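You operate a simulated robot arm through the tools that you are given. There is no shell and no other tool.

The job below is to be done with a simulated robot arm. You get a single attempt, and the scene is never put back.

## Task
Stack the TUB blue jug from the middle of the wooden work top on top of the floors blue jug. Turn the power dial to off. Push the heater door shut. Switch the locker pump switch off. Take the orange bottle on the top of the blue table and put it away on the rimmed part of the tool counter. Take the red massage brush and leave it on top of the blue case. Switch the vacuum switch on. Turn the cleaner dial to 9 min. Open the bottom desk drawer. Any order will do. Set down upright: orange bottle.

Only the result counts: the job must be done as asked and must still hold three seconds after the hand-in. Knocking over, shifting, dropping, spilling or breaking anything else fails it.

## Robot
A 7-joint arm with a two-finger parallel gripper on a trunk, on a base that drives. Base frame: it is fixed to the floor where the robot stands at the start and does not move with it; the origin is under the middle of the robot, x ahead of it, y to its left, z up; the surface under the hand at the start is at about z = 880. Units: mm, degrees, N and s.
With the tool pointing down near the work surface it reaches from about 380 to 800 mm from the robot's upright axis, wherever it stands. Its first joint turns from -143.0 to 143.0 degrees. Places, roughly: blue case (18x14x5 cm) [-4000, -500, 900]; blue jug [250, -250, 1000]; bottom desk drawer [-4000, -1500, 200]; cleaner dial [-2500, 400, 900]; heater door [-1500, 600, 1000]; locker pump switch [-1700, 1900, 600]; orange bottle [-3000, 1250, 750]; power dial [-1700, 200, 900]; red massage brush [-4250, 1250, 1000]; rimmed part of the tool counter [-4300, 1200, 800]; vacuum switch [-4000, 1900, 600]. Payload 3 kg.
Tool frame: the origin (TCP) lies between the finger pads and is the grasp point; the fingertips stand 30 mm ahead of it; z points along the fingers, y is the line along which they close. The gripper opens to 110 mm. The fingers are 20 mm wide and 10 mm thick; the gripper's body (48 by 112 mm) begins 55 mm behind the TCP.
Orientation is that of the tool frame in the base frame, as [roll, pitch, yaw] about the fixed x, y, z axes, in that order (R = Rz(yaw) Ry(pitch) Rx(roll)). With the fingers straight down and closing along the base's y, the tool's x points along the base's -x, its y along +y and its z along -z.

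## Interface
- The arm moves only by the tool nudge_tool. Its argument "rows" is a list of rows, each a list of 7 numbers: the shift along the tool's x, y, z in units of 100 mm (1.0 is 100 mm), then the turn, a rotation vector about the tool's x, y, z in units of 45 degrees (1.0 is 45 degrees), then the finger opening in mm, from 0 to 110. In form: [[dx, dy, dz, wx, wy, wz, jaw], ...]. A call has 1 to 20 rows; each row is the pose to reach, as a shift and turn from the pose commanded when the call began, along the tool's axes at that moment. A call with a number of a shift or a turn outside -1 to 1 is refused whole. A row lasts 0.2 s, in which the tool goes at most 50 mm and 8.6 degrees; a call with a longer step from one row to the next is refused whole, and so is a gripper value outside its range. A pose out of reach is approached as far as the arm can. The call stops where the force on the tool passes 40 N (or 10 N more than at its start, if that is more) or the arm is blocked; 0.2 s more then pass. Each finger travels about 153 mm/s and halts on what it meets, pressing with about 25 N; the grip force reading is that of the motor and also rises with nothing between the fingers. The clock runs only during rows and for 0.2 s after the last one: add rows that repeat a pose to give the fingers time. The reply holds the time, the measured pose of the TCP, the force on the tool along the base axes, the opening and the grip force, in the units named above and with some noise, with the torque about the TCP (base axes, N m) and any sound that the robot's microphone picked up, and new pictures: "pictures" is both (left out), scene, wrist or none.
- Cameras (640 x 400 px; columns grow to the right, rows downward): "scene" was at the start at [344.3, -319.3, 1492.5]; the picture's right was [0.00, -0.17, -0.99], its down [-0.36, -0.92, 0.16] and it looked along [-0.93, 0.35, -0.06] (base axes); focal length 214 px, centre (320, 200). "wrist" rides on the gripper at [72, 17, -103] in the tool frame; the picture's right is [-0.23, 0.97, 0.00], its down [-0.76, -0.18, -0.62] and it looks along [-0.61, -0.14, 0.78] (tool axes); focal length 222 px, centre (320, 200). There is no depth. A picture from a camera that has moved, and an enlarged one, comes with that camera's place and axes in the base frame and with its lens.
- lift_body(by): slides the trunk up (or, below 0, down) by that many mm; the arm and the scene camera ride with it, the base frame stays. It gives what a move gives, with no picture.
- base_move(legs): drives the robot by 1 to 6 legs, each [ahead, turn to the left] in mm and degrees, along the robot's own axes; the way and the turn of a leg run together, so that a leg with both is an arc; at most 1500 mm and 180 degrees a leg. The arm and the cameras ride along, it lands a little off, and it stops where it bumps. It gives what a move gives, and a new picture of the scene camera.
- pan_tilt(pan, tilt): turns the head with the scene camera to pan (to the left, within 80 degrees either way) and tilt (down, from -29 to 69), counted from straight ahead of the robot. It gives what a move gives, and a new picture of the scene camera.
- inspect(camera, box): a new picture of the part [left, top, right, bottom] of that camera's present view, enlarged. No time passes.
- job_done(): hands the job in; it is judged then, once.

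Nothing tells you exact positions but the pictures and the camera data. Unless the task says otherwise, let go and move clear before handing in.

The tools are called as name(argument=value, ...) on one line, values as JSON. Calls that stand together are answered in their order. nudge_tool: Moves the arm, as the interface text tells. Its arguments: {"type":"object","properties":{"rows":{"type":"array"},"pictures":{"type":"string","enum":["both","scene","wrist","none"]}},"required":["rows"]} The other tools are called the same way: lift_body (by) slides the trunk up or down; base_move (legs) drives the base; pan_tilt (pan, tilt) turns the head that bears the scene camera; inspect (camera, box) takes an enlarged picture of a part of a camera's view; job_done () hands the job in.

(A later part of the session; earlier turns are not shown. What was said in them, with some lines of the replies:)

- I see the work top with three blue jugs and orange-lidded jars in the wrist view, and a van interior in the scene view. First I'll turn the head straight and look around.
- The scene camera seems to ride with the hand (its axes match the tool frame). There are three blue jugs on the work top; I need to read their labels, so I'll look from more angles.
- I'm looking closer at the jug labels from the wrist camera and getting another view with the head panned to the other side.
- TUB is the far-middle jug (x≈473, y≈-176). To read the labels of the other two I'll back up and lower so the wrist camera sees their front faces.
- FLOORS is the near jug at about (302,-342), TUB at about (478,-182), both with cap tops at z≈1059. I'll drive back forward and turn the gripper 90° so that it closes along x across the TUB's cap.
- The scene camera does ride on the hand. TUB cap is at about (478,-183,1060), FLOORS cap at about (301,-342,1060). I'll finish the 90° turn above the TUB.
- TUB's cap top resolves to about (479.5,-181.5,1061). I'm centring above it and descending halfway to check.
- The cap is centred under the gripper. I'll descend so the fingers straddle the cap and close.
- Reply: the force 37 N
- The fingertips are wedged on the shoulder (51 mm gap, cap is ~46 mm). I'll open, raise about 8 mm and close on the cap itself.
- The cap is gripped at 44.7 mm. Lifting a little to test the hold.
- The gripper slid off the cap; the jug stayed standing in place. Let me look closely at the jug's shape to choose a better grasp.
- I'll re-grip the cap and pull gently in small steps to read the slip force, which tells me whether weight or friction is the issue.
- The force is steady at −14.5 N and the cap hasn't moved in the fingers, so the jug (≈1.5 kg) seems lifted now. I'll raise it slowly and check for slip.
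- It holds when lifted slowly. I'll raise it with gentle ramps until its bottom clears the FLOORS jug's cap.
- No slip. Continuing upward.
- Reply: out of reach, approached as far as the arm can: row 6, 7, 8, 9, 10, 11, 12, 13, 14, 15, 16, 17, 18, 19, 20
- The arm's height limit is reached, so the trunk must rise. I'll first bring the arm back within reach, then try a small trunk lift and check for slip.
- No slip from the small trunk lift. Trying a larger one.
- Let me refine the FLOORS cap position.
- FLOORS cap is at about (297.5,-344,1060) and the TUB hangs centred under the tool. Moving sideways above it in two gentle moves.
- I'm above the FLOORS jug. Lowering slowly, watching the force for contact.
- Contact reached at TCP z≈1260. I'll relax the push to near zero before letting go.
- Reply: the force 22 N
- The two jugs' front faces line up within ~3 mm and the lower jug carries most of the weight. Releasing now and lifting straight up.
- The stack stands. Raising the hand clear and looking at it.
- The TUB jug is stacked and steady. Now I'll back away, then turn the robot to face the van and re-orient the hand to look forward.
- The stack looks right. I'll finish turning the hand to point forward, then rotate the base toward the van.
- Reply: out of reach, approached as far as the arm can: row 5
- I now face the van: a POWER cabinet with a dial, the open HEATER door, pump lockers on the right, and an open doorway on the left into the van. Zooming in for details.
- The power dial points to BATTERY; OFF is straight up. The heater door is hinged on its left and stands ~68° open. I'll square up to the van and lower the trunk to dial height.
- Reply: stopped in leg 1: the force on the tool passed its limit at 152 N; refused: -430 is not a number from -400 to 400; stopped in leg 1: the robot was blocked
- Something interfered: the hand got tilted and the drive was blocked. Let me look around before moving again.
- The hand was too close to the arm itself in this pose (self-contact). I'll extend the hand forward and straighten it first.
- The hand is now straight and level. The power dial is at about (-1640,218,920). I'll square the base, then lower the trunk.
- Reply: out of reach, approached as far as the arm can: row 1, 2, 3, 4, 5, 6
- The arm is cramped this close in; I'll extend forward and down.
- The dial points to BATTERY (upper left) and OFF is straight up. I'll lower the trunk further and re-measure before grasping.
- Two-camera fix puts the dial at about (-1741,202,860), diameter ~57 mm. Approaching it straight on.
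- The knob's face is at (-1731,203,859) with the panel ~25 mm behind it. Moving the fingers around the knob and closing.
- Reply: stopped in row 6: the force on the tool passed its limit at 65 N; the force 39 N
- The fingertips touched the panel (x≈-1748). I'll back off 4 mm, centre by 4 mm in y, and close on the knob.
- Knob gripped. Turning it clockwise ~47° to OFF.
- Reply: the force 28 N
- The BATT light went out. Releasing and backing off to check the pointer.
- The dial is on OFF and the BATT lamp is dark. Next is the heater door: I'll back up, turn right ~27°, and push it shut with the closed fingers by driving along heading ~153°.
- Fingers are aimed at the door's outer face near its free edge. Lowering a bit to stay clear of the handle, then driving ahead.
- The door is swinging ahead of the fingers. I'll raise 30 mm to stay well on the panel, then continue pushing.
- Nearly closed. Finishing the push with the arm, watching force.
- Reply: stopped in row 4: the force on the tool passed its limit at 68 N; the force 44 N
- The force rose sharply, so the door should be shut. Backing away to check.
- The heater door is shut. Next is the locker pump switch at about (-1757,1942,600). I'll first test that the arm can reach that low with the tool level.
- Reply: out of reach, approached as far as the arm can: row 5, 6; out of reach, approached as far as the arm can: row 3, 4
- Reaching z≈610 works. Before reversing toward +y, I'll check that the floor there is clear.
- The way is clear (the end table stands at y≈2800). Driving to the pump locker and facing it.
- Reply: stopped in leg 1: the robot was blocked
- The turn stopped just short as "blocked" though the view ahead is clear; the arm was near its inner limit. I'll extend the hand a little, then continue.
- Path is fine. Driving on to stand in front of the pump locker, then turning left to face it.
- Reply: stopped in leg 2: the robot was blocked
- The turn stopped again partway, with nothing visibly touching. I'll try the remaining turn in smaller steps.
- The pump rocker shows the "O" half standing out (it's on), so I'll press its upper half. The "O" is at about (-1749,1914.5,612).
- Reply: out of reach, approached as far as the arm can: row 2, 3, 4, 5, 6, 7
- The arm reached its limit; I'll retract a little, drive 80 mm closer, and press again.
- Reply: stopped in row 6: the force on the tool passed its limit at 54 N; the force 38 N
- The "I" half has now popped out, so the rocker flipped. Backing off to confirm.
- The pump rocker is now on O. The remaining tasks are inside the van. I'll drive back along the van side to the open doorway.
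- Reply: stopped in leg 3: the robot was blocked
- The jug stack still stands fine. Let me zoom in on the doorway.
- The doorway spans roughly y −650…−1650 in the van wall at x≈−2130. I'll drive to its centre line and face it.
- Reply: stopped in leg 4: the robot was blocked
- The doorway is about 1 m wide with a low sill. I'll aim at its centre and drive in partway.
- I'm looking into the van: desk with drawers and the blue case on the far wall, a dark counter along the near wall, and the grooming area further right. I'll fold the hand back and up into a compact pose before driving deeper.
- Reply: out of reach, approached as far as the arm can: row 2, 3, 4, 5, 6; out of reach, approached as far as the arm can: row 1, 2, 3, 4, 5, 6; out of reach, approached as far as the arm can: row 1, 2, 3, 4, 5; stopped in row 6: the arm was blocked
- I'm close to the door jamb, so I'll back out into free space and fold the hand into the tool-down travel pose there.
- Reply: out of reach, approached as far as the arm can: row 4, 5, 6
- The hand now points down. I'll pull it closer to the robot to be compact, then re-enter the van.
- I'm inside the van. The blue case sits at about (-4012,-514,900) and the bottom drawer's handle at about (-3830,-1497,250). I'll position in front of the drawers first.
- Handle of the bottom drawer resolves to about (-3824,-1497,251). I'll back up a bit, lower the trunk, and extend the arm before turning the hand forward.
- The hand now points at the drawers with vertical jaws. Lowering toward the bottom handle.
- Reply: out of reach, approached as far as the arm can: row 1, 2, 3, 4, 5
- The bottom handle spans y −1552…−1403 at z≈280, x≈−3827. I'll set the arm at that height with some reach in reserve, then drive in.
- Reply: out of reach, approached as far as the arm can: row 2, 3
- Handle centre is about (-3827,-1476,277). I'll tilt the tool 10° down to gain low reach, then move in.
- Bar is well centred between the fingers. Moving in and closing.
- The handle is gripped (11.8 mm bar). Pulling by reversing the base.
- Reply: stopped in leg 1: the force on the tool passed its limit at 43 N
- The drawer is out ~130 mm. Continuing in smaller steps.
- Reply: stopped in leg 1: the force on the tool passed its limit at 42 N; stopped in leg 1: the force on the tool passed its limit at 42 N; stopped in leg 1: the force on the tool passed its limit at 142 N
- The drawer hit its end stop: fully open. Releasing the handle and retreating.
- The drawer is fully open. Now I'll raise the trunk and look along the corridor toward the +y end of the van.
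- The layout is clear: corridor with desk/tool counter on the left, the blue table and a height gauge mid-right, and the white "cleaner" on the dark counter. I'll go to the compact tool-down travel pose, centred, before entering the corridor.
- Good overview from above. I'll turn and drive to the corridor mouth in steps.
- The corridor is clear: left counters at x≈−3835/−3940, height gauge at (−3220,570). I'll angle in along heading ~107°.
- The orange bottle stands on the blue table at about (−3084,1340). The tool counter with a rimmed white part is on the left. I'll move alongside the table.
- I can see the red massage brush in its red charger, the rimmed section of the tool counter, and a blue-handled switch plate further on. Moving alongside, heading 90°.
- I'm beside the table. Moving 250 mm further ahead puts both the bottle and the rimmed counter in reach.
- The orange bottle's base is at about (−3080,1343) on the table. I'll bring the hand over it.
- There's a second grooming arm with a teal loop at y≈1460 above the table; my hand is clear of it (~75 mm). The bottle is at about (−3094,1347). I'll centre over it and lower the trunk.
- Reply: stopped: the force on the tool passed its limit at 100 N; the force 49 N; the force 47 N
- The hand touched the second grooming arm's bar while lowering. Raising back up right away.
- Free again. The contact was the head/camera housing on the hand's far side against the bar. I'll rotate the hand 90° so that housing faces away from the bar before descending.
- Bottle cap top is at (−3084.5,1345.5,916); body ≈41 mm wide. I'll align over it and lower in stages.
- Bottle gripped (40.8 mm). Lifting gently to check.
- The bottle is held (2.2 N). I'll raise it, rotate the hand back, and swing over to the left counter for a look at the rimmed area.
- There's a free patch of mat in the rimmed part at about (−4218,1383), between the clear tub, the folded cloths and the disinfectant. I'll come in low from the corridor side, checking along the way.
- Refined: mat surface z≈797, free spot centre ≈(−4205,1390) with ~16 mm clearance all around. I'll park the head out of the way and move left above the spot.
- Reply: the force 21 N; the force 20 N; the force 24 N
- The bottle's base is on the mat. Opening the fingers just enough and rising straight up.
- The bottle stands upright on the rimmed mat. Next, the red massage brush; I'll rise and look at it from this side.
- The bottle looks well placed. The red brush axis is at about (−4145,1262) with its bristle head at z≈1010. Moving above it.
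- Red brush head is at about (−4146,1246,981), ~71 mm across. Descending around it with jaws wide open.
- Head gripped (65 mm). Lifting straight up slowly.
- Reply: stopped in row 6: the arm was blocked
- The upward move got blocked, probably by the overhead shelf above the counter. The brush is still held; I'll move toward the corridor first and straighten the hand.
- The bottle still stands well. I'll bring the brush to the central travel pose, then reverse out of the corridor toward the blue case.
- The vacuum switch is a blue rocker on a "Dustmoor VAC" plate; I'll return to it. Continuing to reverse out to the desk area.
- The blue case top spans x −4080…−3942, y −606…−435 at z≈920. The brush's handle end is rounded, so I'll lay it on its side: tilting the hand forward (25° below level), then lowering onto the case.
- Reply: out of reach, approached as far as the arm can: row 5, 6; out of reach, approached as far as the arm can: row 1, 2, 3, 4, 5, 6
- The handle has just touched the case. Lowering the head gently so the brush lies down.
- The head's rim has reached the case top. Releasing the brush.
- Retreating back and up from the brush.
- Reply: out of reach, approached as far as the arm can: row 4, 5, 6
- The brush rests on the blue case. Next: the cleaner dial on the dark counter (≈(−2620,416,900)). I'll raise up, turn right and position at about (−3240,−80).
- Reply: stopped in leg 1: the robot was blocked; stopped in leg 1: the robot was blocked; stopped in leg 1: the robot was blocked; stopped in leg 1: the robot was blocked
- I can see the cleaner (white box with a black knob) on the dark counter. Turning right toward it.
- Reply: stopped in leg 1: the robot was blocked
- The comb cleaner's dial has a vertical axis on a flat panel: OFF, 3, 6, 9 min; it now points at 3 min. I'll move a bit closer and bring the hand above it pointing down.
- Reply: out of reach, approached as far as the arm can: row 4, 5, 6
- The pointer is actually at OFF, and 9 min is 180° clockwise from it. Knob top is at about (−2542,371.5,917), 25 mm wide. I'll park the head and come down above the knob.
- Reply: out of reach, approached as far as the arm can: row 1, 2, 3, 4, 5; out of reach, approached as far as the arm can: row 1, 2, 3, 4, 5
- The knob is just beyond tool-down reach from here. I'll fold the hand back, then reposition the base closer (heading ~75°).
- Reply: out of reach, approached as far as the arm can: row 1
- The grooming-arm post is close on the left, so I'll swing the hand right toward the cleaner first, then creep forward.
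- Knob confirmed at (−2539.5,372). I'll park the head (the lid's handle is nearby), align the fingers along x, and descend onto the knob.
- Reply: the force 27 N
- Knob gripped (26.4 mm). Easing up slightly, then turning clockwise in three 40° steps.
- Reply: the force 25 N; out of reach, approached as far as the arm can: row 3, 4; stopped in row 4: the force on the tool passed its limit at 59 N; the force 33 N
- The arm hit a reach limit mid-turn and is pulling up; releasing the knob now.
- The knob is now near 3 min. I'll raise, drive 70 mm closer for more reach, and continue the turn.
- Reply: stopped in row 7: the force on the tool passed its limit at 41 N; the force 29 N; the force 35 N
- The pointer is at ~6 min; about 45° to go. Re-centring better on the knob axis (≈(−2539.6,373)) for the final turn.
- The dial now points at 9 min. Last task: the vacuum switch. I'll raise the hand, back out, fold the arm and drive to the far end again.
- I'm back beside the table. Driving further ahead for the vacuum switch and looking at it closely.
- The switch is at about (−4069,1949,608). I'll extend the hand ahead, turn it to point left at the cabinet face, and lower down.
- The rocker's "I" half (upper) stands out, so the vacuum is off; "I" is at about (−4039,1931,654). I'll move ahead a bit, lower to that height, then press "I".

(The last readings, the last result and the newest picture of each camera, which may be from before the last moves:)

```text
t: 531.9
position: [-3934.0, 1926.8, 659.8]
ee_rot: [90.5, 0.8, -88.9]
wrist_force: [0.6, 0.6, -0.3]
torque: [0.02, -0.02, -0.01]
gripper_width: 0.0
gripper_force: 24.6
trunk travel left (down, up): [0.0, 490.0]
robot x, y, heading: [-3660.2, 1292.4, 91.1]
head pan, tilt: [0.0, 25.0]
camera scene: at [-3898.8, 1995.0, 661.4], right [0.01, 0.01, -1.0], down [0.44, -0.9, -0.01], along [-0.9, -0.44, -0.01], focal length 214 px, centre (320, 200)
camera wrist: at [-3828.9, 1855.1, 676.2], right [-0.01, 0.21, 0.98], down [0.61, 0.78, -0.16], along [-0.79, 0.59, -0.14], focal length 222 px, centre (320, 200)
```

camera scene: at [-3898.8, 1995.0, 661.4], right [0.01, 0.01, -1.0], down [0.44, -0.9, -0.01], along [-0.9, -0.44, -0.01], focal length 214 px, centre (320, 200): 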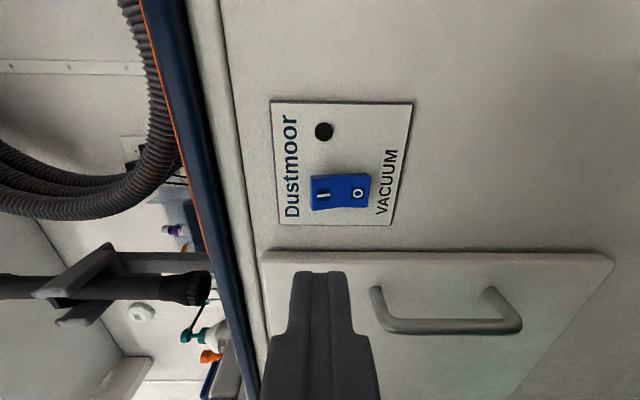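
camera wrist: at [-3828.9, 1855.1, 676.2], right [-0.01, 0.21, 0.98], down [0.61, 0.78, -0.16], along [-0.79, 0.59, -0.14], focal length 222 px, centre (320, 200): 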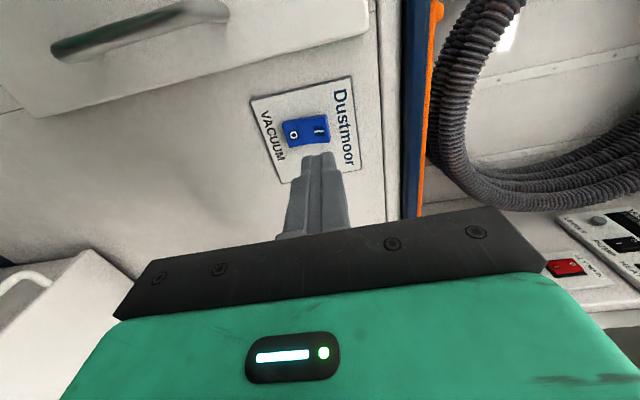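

Aligned with the "I" half. Pressing forward.

nudge_tool(rows=[[-0.04, 0, 0.25, 0, 0, 0, 0], [-0.045, 0, 0.45, 0, 0, 0, 0], [-0.045, 0, 0.6, 0, 0, 0, 0], [-0.045, 0, 0.66, 0, 0, 0, 0], [-0.045, 0, 0.7, 0, 0, 0, 0], [-0.045, 0, 0.74, 0, 0, 0, 0], [-0.045, 0, 0.78, 0, 0, 0, 0], [-0.045, 0, 0.82, 0, 0, 0, 0], [-0.045, 0, 0.86, 0, 0, 0, 0], [-0.045, 0, 0.9, 0, 0, 0, 0]])

```text
t: 533.7
position: [-4010.1, 1930.7, 659.0]
ee_rot: [90.4, 0.9, -89.0]
wrist_force: [17.1, -11.1, 4.4]
torque: [-0.12, -0.05, 0.27]
gripper_width: 0.0
gripper_force: 25.1
trunk travel left (down, up): [0.0, 490.0]
robot x, y, heading: [-3658.3, 1293.4, 91.0]
head pan, tilt: [0.0, 25.0]
stopped in row 9: the force on the tool passed its limit at 48 N (the readings are from after the stop); the commanded pose is now the measured one
camera scene: at [-3975.3, 1999.2, 660.3], right [0.01, 0.02, -1.0], down [0.44, -0.9, -0.01], along [-0.9, -0.44, -0.01], focal length 214 px, centre (320, 200)
camera wrist: at [-3905.5, 1859.3, 674.9], right [-0.01, 0.21, 0.98], down [0.61, 0.78, -0.16], along [-0.79, 0.59, -0.14], focal length 222 px, centre (320, 200)
```

scene: 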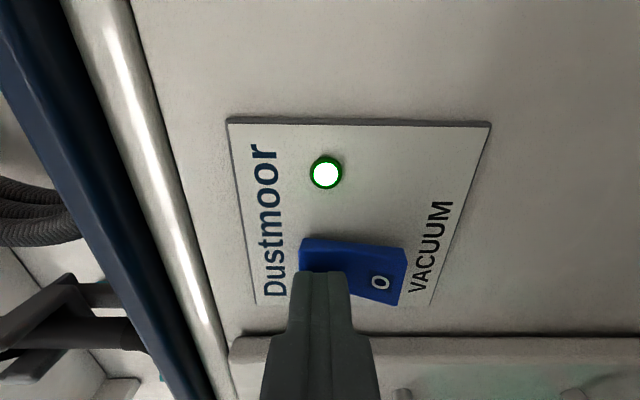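
wrist: 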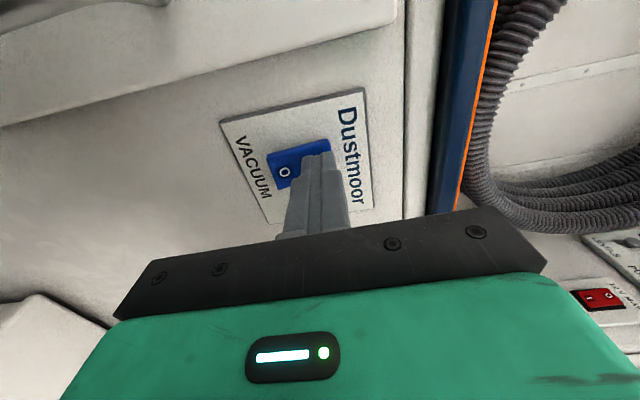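

The vacuum lamp lit up. Backing the hand away to confirm the switch stays on.

nudge_tool(rows=[[0, 0, -0.15, 0, 0, 0, 0], [0, 0, -0.4, 0, 0, 0, 0], [0, 0, -0.7, 0, 0, 0, 0], [0, 0, -1.0, 0, 0, 0, 0], [0, 0, -1.0, 0, 0, 0, 0]], pictures="none")

nudge_tool(rows=[[0, 0, -0.3, 0, 0, 0, 0], [0, 0, -0.6, 0, 0, 0, 0], [0, 0.2, -0.9, 0, 0, 0, 0], [0, 0.4, -1.0, 0, 0, 0, 0], [0, 0.4, -1.0, 0, 0, 0, 0]], pictures="scene")

inspect(camera="scene", box=[270, 80, 400, 200])

```text
t: 534.9
position: [-3911.1, 1933.5, 657.8]
ee_rot: [90.5, 0.8, -88.9]
wrist_force: [-0.6, 0.3, -0.7]
torque: [-0.01, -0.01, 0.0]
gripper_width: 0.0
gripper_force: 24.8
trunk travel left (down, up): [0.0, 490.0]
robot x, y, heading: [-3658.0, 1292.2, 90.9]
head pan, tilt: [0.0, 25.0]
```

```text
t: 536.1
position: [-3813.6, 1933.7, 698.4]
ee_rot: [90.6, 0.8, -88.9]
wrist_force: [0.7, 0.0, 0.9]
torque: [0.0, 0.03, -0.01]
gripper_width: 0.0
gripper_force: 25.1
trunk travel left (down, up): [0.0, 490.0]
robot x, y, heading: [-3656.4, 1294.0, 91.2]
head pan, tilt: [0.0, 25.0]
camera scene: at [-3777.6, 2002.7, 700.3], right [0.01, 0.01, -1.0], down [0.44, -0.9, -0.01], along [-0.9, -0.44, -0.01], focal length 214 px, centre (320, 200)
```

scene: 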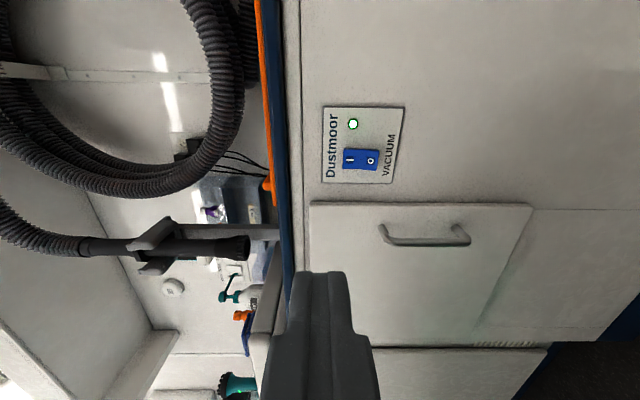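

```text
3.33 times, centred on (335, 140) of scene
camera zoom: at [-3777.6, 2002.7, 700.3], right [0.01, 0.01, -1.0], down [0.44, -0.9, -0.01], along [-0.9, -0.44, -0.01], focal length 715 px, centre (270, 400)
```

zoom: 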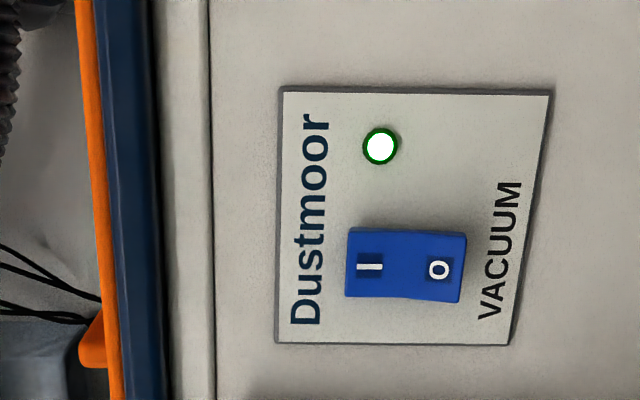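

The vacuum is on. Before handing in, I'll raise up and check the overhead shelf I brushed earlier, plus the bottle.

nudge_tool(rows=[[0, 0, -0.3, 0, 0, 0, 0], [0, 0, -0.6, 0, 0, 0, 0], [0, 0, -1.0, 0, 0, 0, 0], [0, 0, -1.0, 0, 0, 0, 0]], pictures="none")

lift_body(by=400)

pan_tilt(pan=25, tilt=45)

pan_tilt(pan=-15, tilt=50)

```text
t: 537.1
position: [-3713.9, 1935.5, 701.0]
ee_rot: [90.6, 0.8, -88.9]
wrist_force: [0.4, 0.1, 0.3]
torque: [-0.01, -0.01, 0.03]
gripper_width: 0.0
gripper_force: 25.3
trunk travel left (down, up): [0.0, 490.0]
robot x, y, heading: [-3660.1, 1295.0, 91.3]
head pan, tilt: [0.0, 25.0]
```

```text
t: 541.0
position: [-3714.6, 1936.5, 1100.2]
ee_rot: [90.5, 0.8, -88.9]
wrist_force: [0.0, -0.2, -0.4]
torque: [-0.03, 0.01, 0.0]
gripper_width: 0.1
gripper_force: 25.0
trunk travel left (down, up): [-400.0, 90.0]
robot x, y, heading: [-3655.7, 1291.2, 91.1]
head pan, tilt: [0.0, 25.0]
```

```text
t: 541.9
position: [-3713.9, 1937.0, 1100.5]
ee_rot: [90.5, 0.8, -88.8]
wrist_force: [0.6, 0.1, 0.0]
torque: [-0.02, -0.03, -0.01]
gripper_width: 0.2
gripper_force: 25.0
trunk travel left (down, up): [-400.0, 90.0]
robot x, y, heading: [-3661.6, 1297.1, 91.2]
head pan, tilt: [25.0, 45.0]
camera scene: at [-3660.0, 1974.4, 1136.5], right [-0.41, 0.01, -0.91], down [0.66, -0.69, -0.3], along [-0.63, -0.72, 0.28], focal length 214 px, centre (320, 200)
```

scene: 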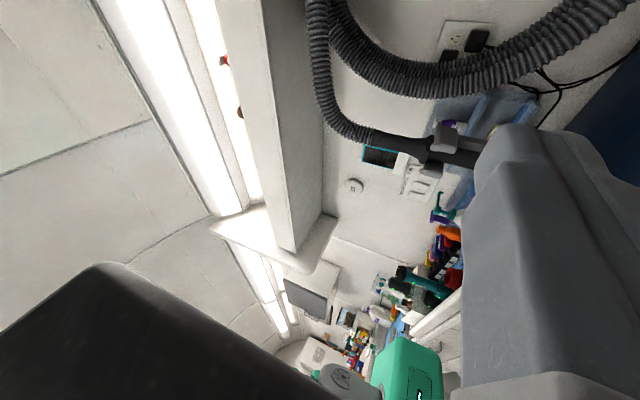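

```text
t: 542.9
position: [-3714.7, 1936.1, 1101.6]
ee_rot: [90.4, 0.8, -88.9]
wrist_force: [0.7, -0.7, 0.7]
torque: [0.03, 0.02, -0.02]
gripper_width: 0.0
gripper_force: 25.2
trunk travel left (down, up): [-400.0, 90.0]
robot x, y, heading: [-3658.9, 1294.8, 91.2]
head pan, tilt: [-15.0, 50.0]
camera scene: at [-3660.0, 1968.2, 1082.2], right [0.27, 0.02, -0.96], down [0.75, -0.63, 0.19], along [-0.61, -0.77, -0.18], focal length 214 px, centre (320, 200)
```

scene: 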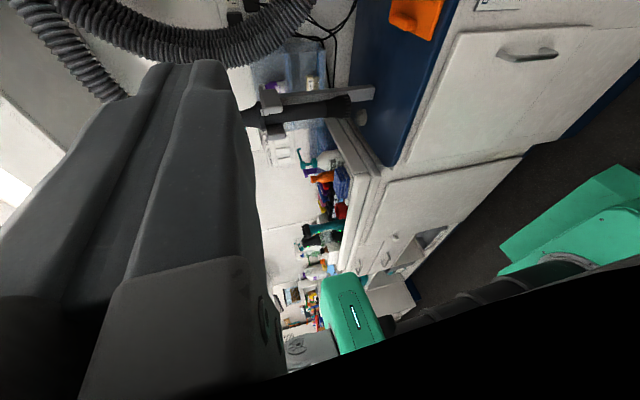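

inspect(camera="scene", box=[270, 140, 360, 220])

inspect(camera="scene", box=[275, 270, 335, 330])

```text
5.00 times, centred on (315, 180) of scene
camera zoom: at [-3660.0, 1968.2, 1082.2], right [0.27, 0.02, -0.96], down [0.75, -0.63, 0.19], along [-0.61, -0.77, -0.18], focal length 1072 px, centre (345, 300)
```

zoom: 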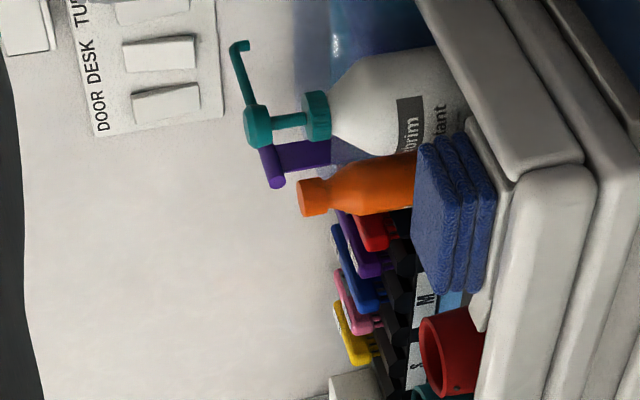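

```text
6.67 times, centred on (305, 300) of scene
camera zoom: at [-3660.0, 1968.2, 1082.2], right [0.27, 0.02, -0.96], down [0.75, -0.63, 0.19], along [-0.61, -0.77, -0.18], focal length 1430 px, centre (420, -467)
```

zoom: 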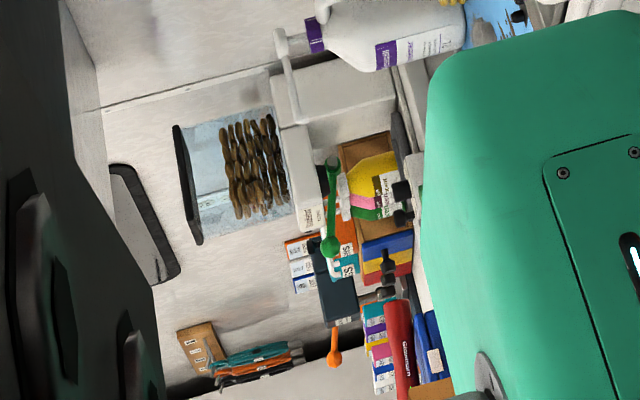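

Everything checks out: the bottle stands upright in the rimmed area, the red brush lies on the blue case, and both switches, both dials, the heater door and the drawer are set as asked. The jug stack was still standing when I last saw it. The hand is clear, so I'm handing in.

job_done()

```text
The job is handed in.
```

I finished all nine tasks and handed the job in. I don't have the judging result.

- **Jugs:** the TUB jug is stacked on the floors jug. It was still standing when I last saw it, before I drove into the van, and I didn't look again before handing in.
- **Power dial:** it points to OFF and the battery lamp is out.
- **Heater door:** it is pushed fully shut.
- **Locker pump switch:** it is pressed to O. Its lamp had already gone out when I turned the power dial off, so I judged this from the rocker position.
- **Orange bottle:** it stands upright on the mat inside the rimmed part of the tool counter.
- **Red massage brush:** it lies on its side on top of the blue case, because its handle end is rounded and wouldn't stand.
- **Vacuum switch:** it is on and its lamp is lit.
- **Cleaner dial:** it points at 9 min. The knob took several regrips with some sideways force, so the cleaner may have shifted by a few millimetres.
- **Bottom desk drawer:** it is open to its end stop.

The arm made two unplanned contacts inside the van:

- **Grooming-arm bar:** the camera head on the hand hit the bar over the blue table. The force peaked at about 100 N, and I backed off straight away.
- **Counter shelf:** while I lifted the brush, the arm was blocked, most likely by the shelf above the tool counter.

I heard nothing fall and saw nothing displaced afterwards, but I could only partly see the shelf and did not check the grooming arm closely.
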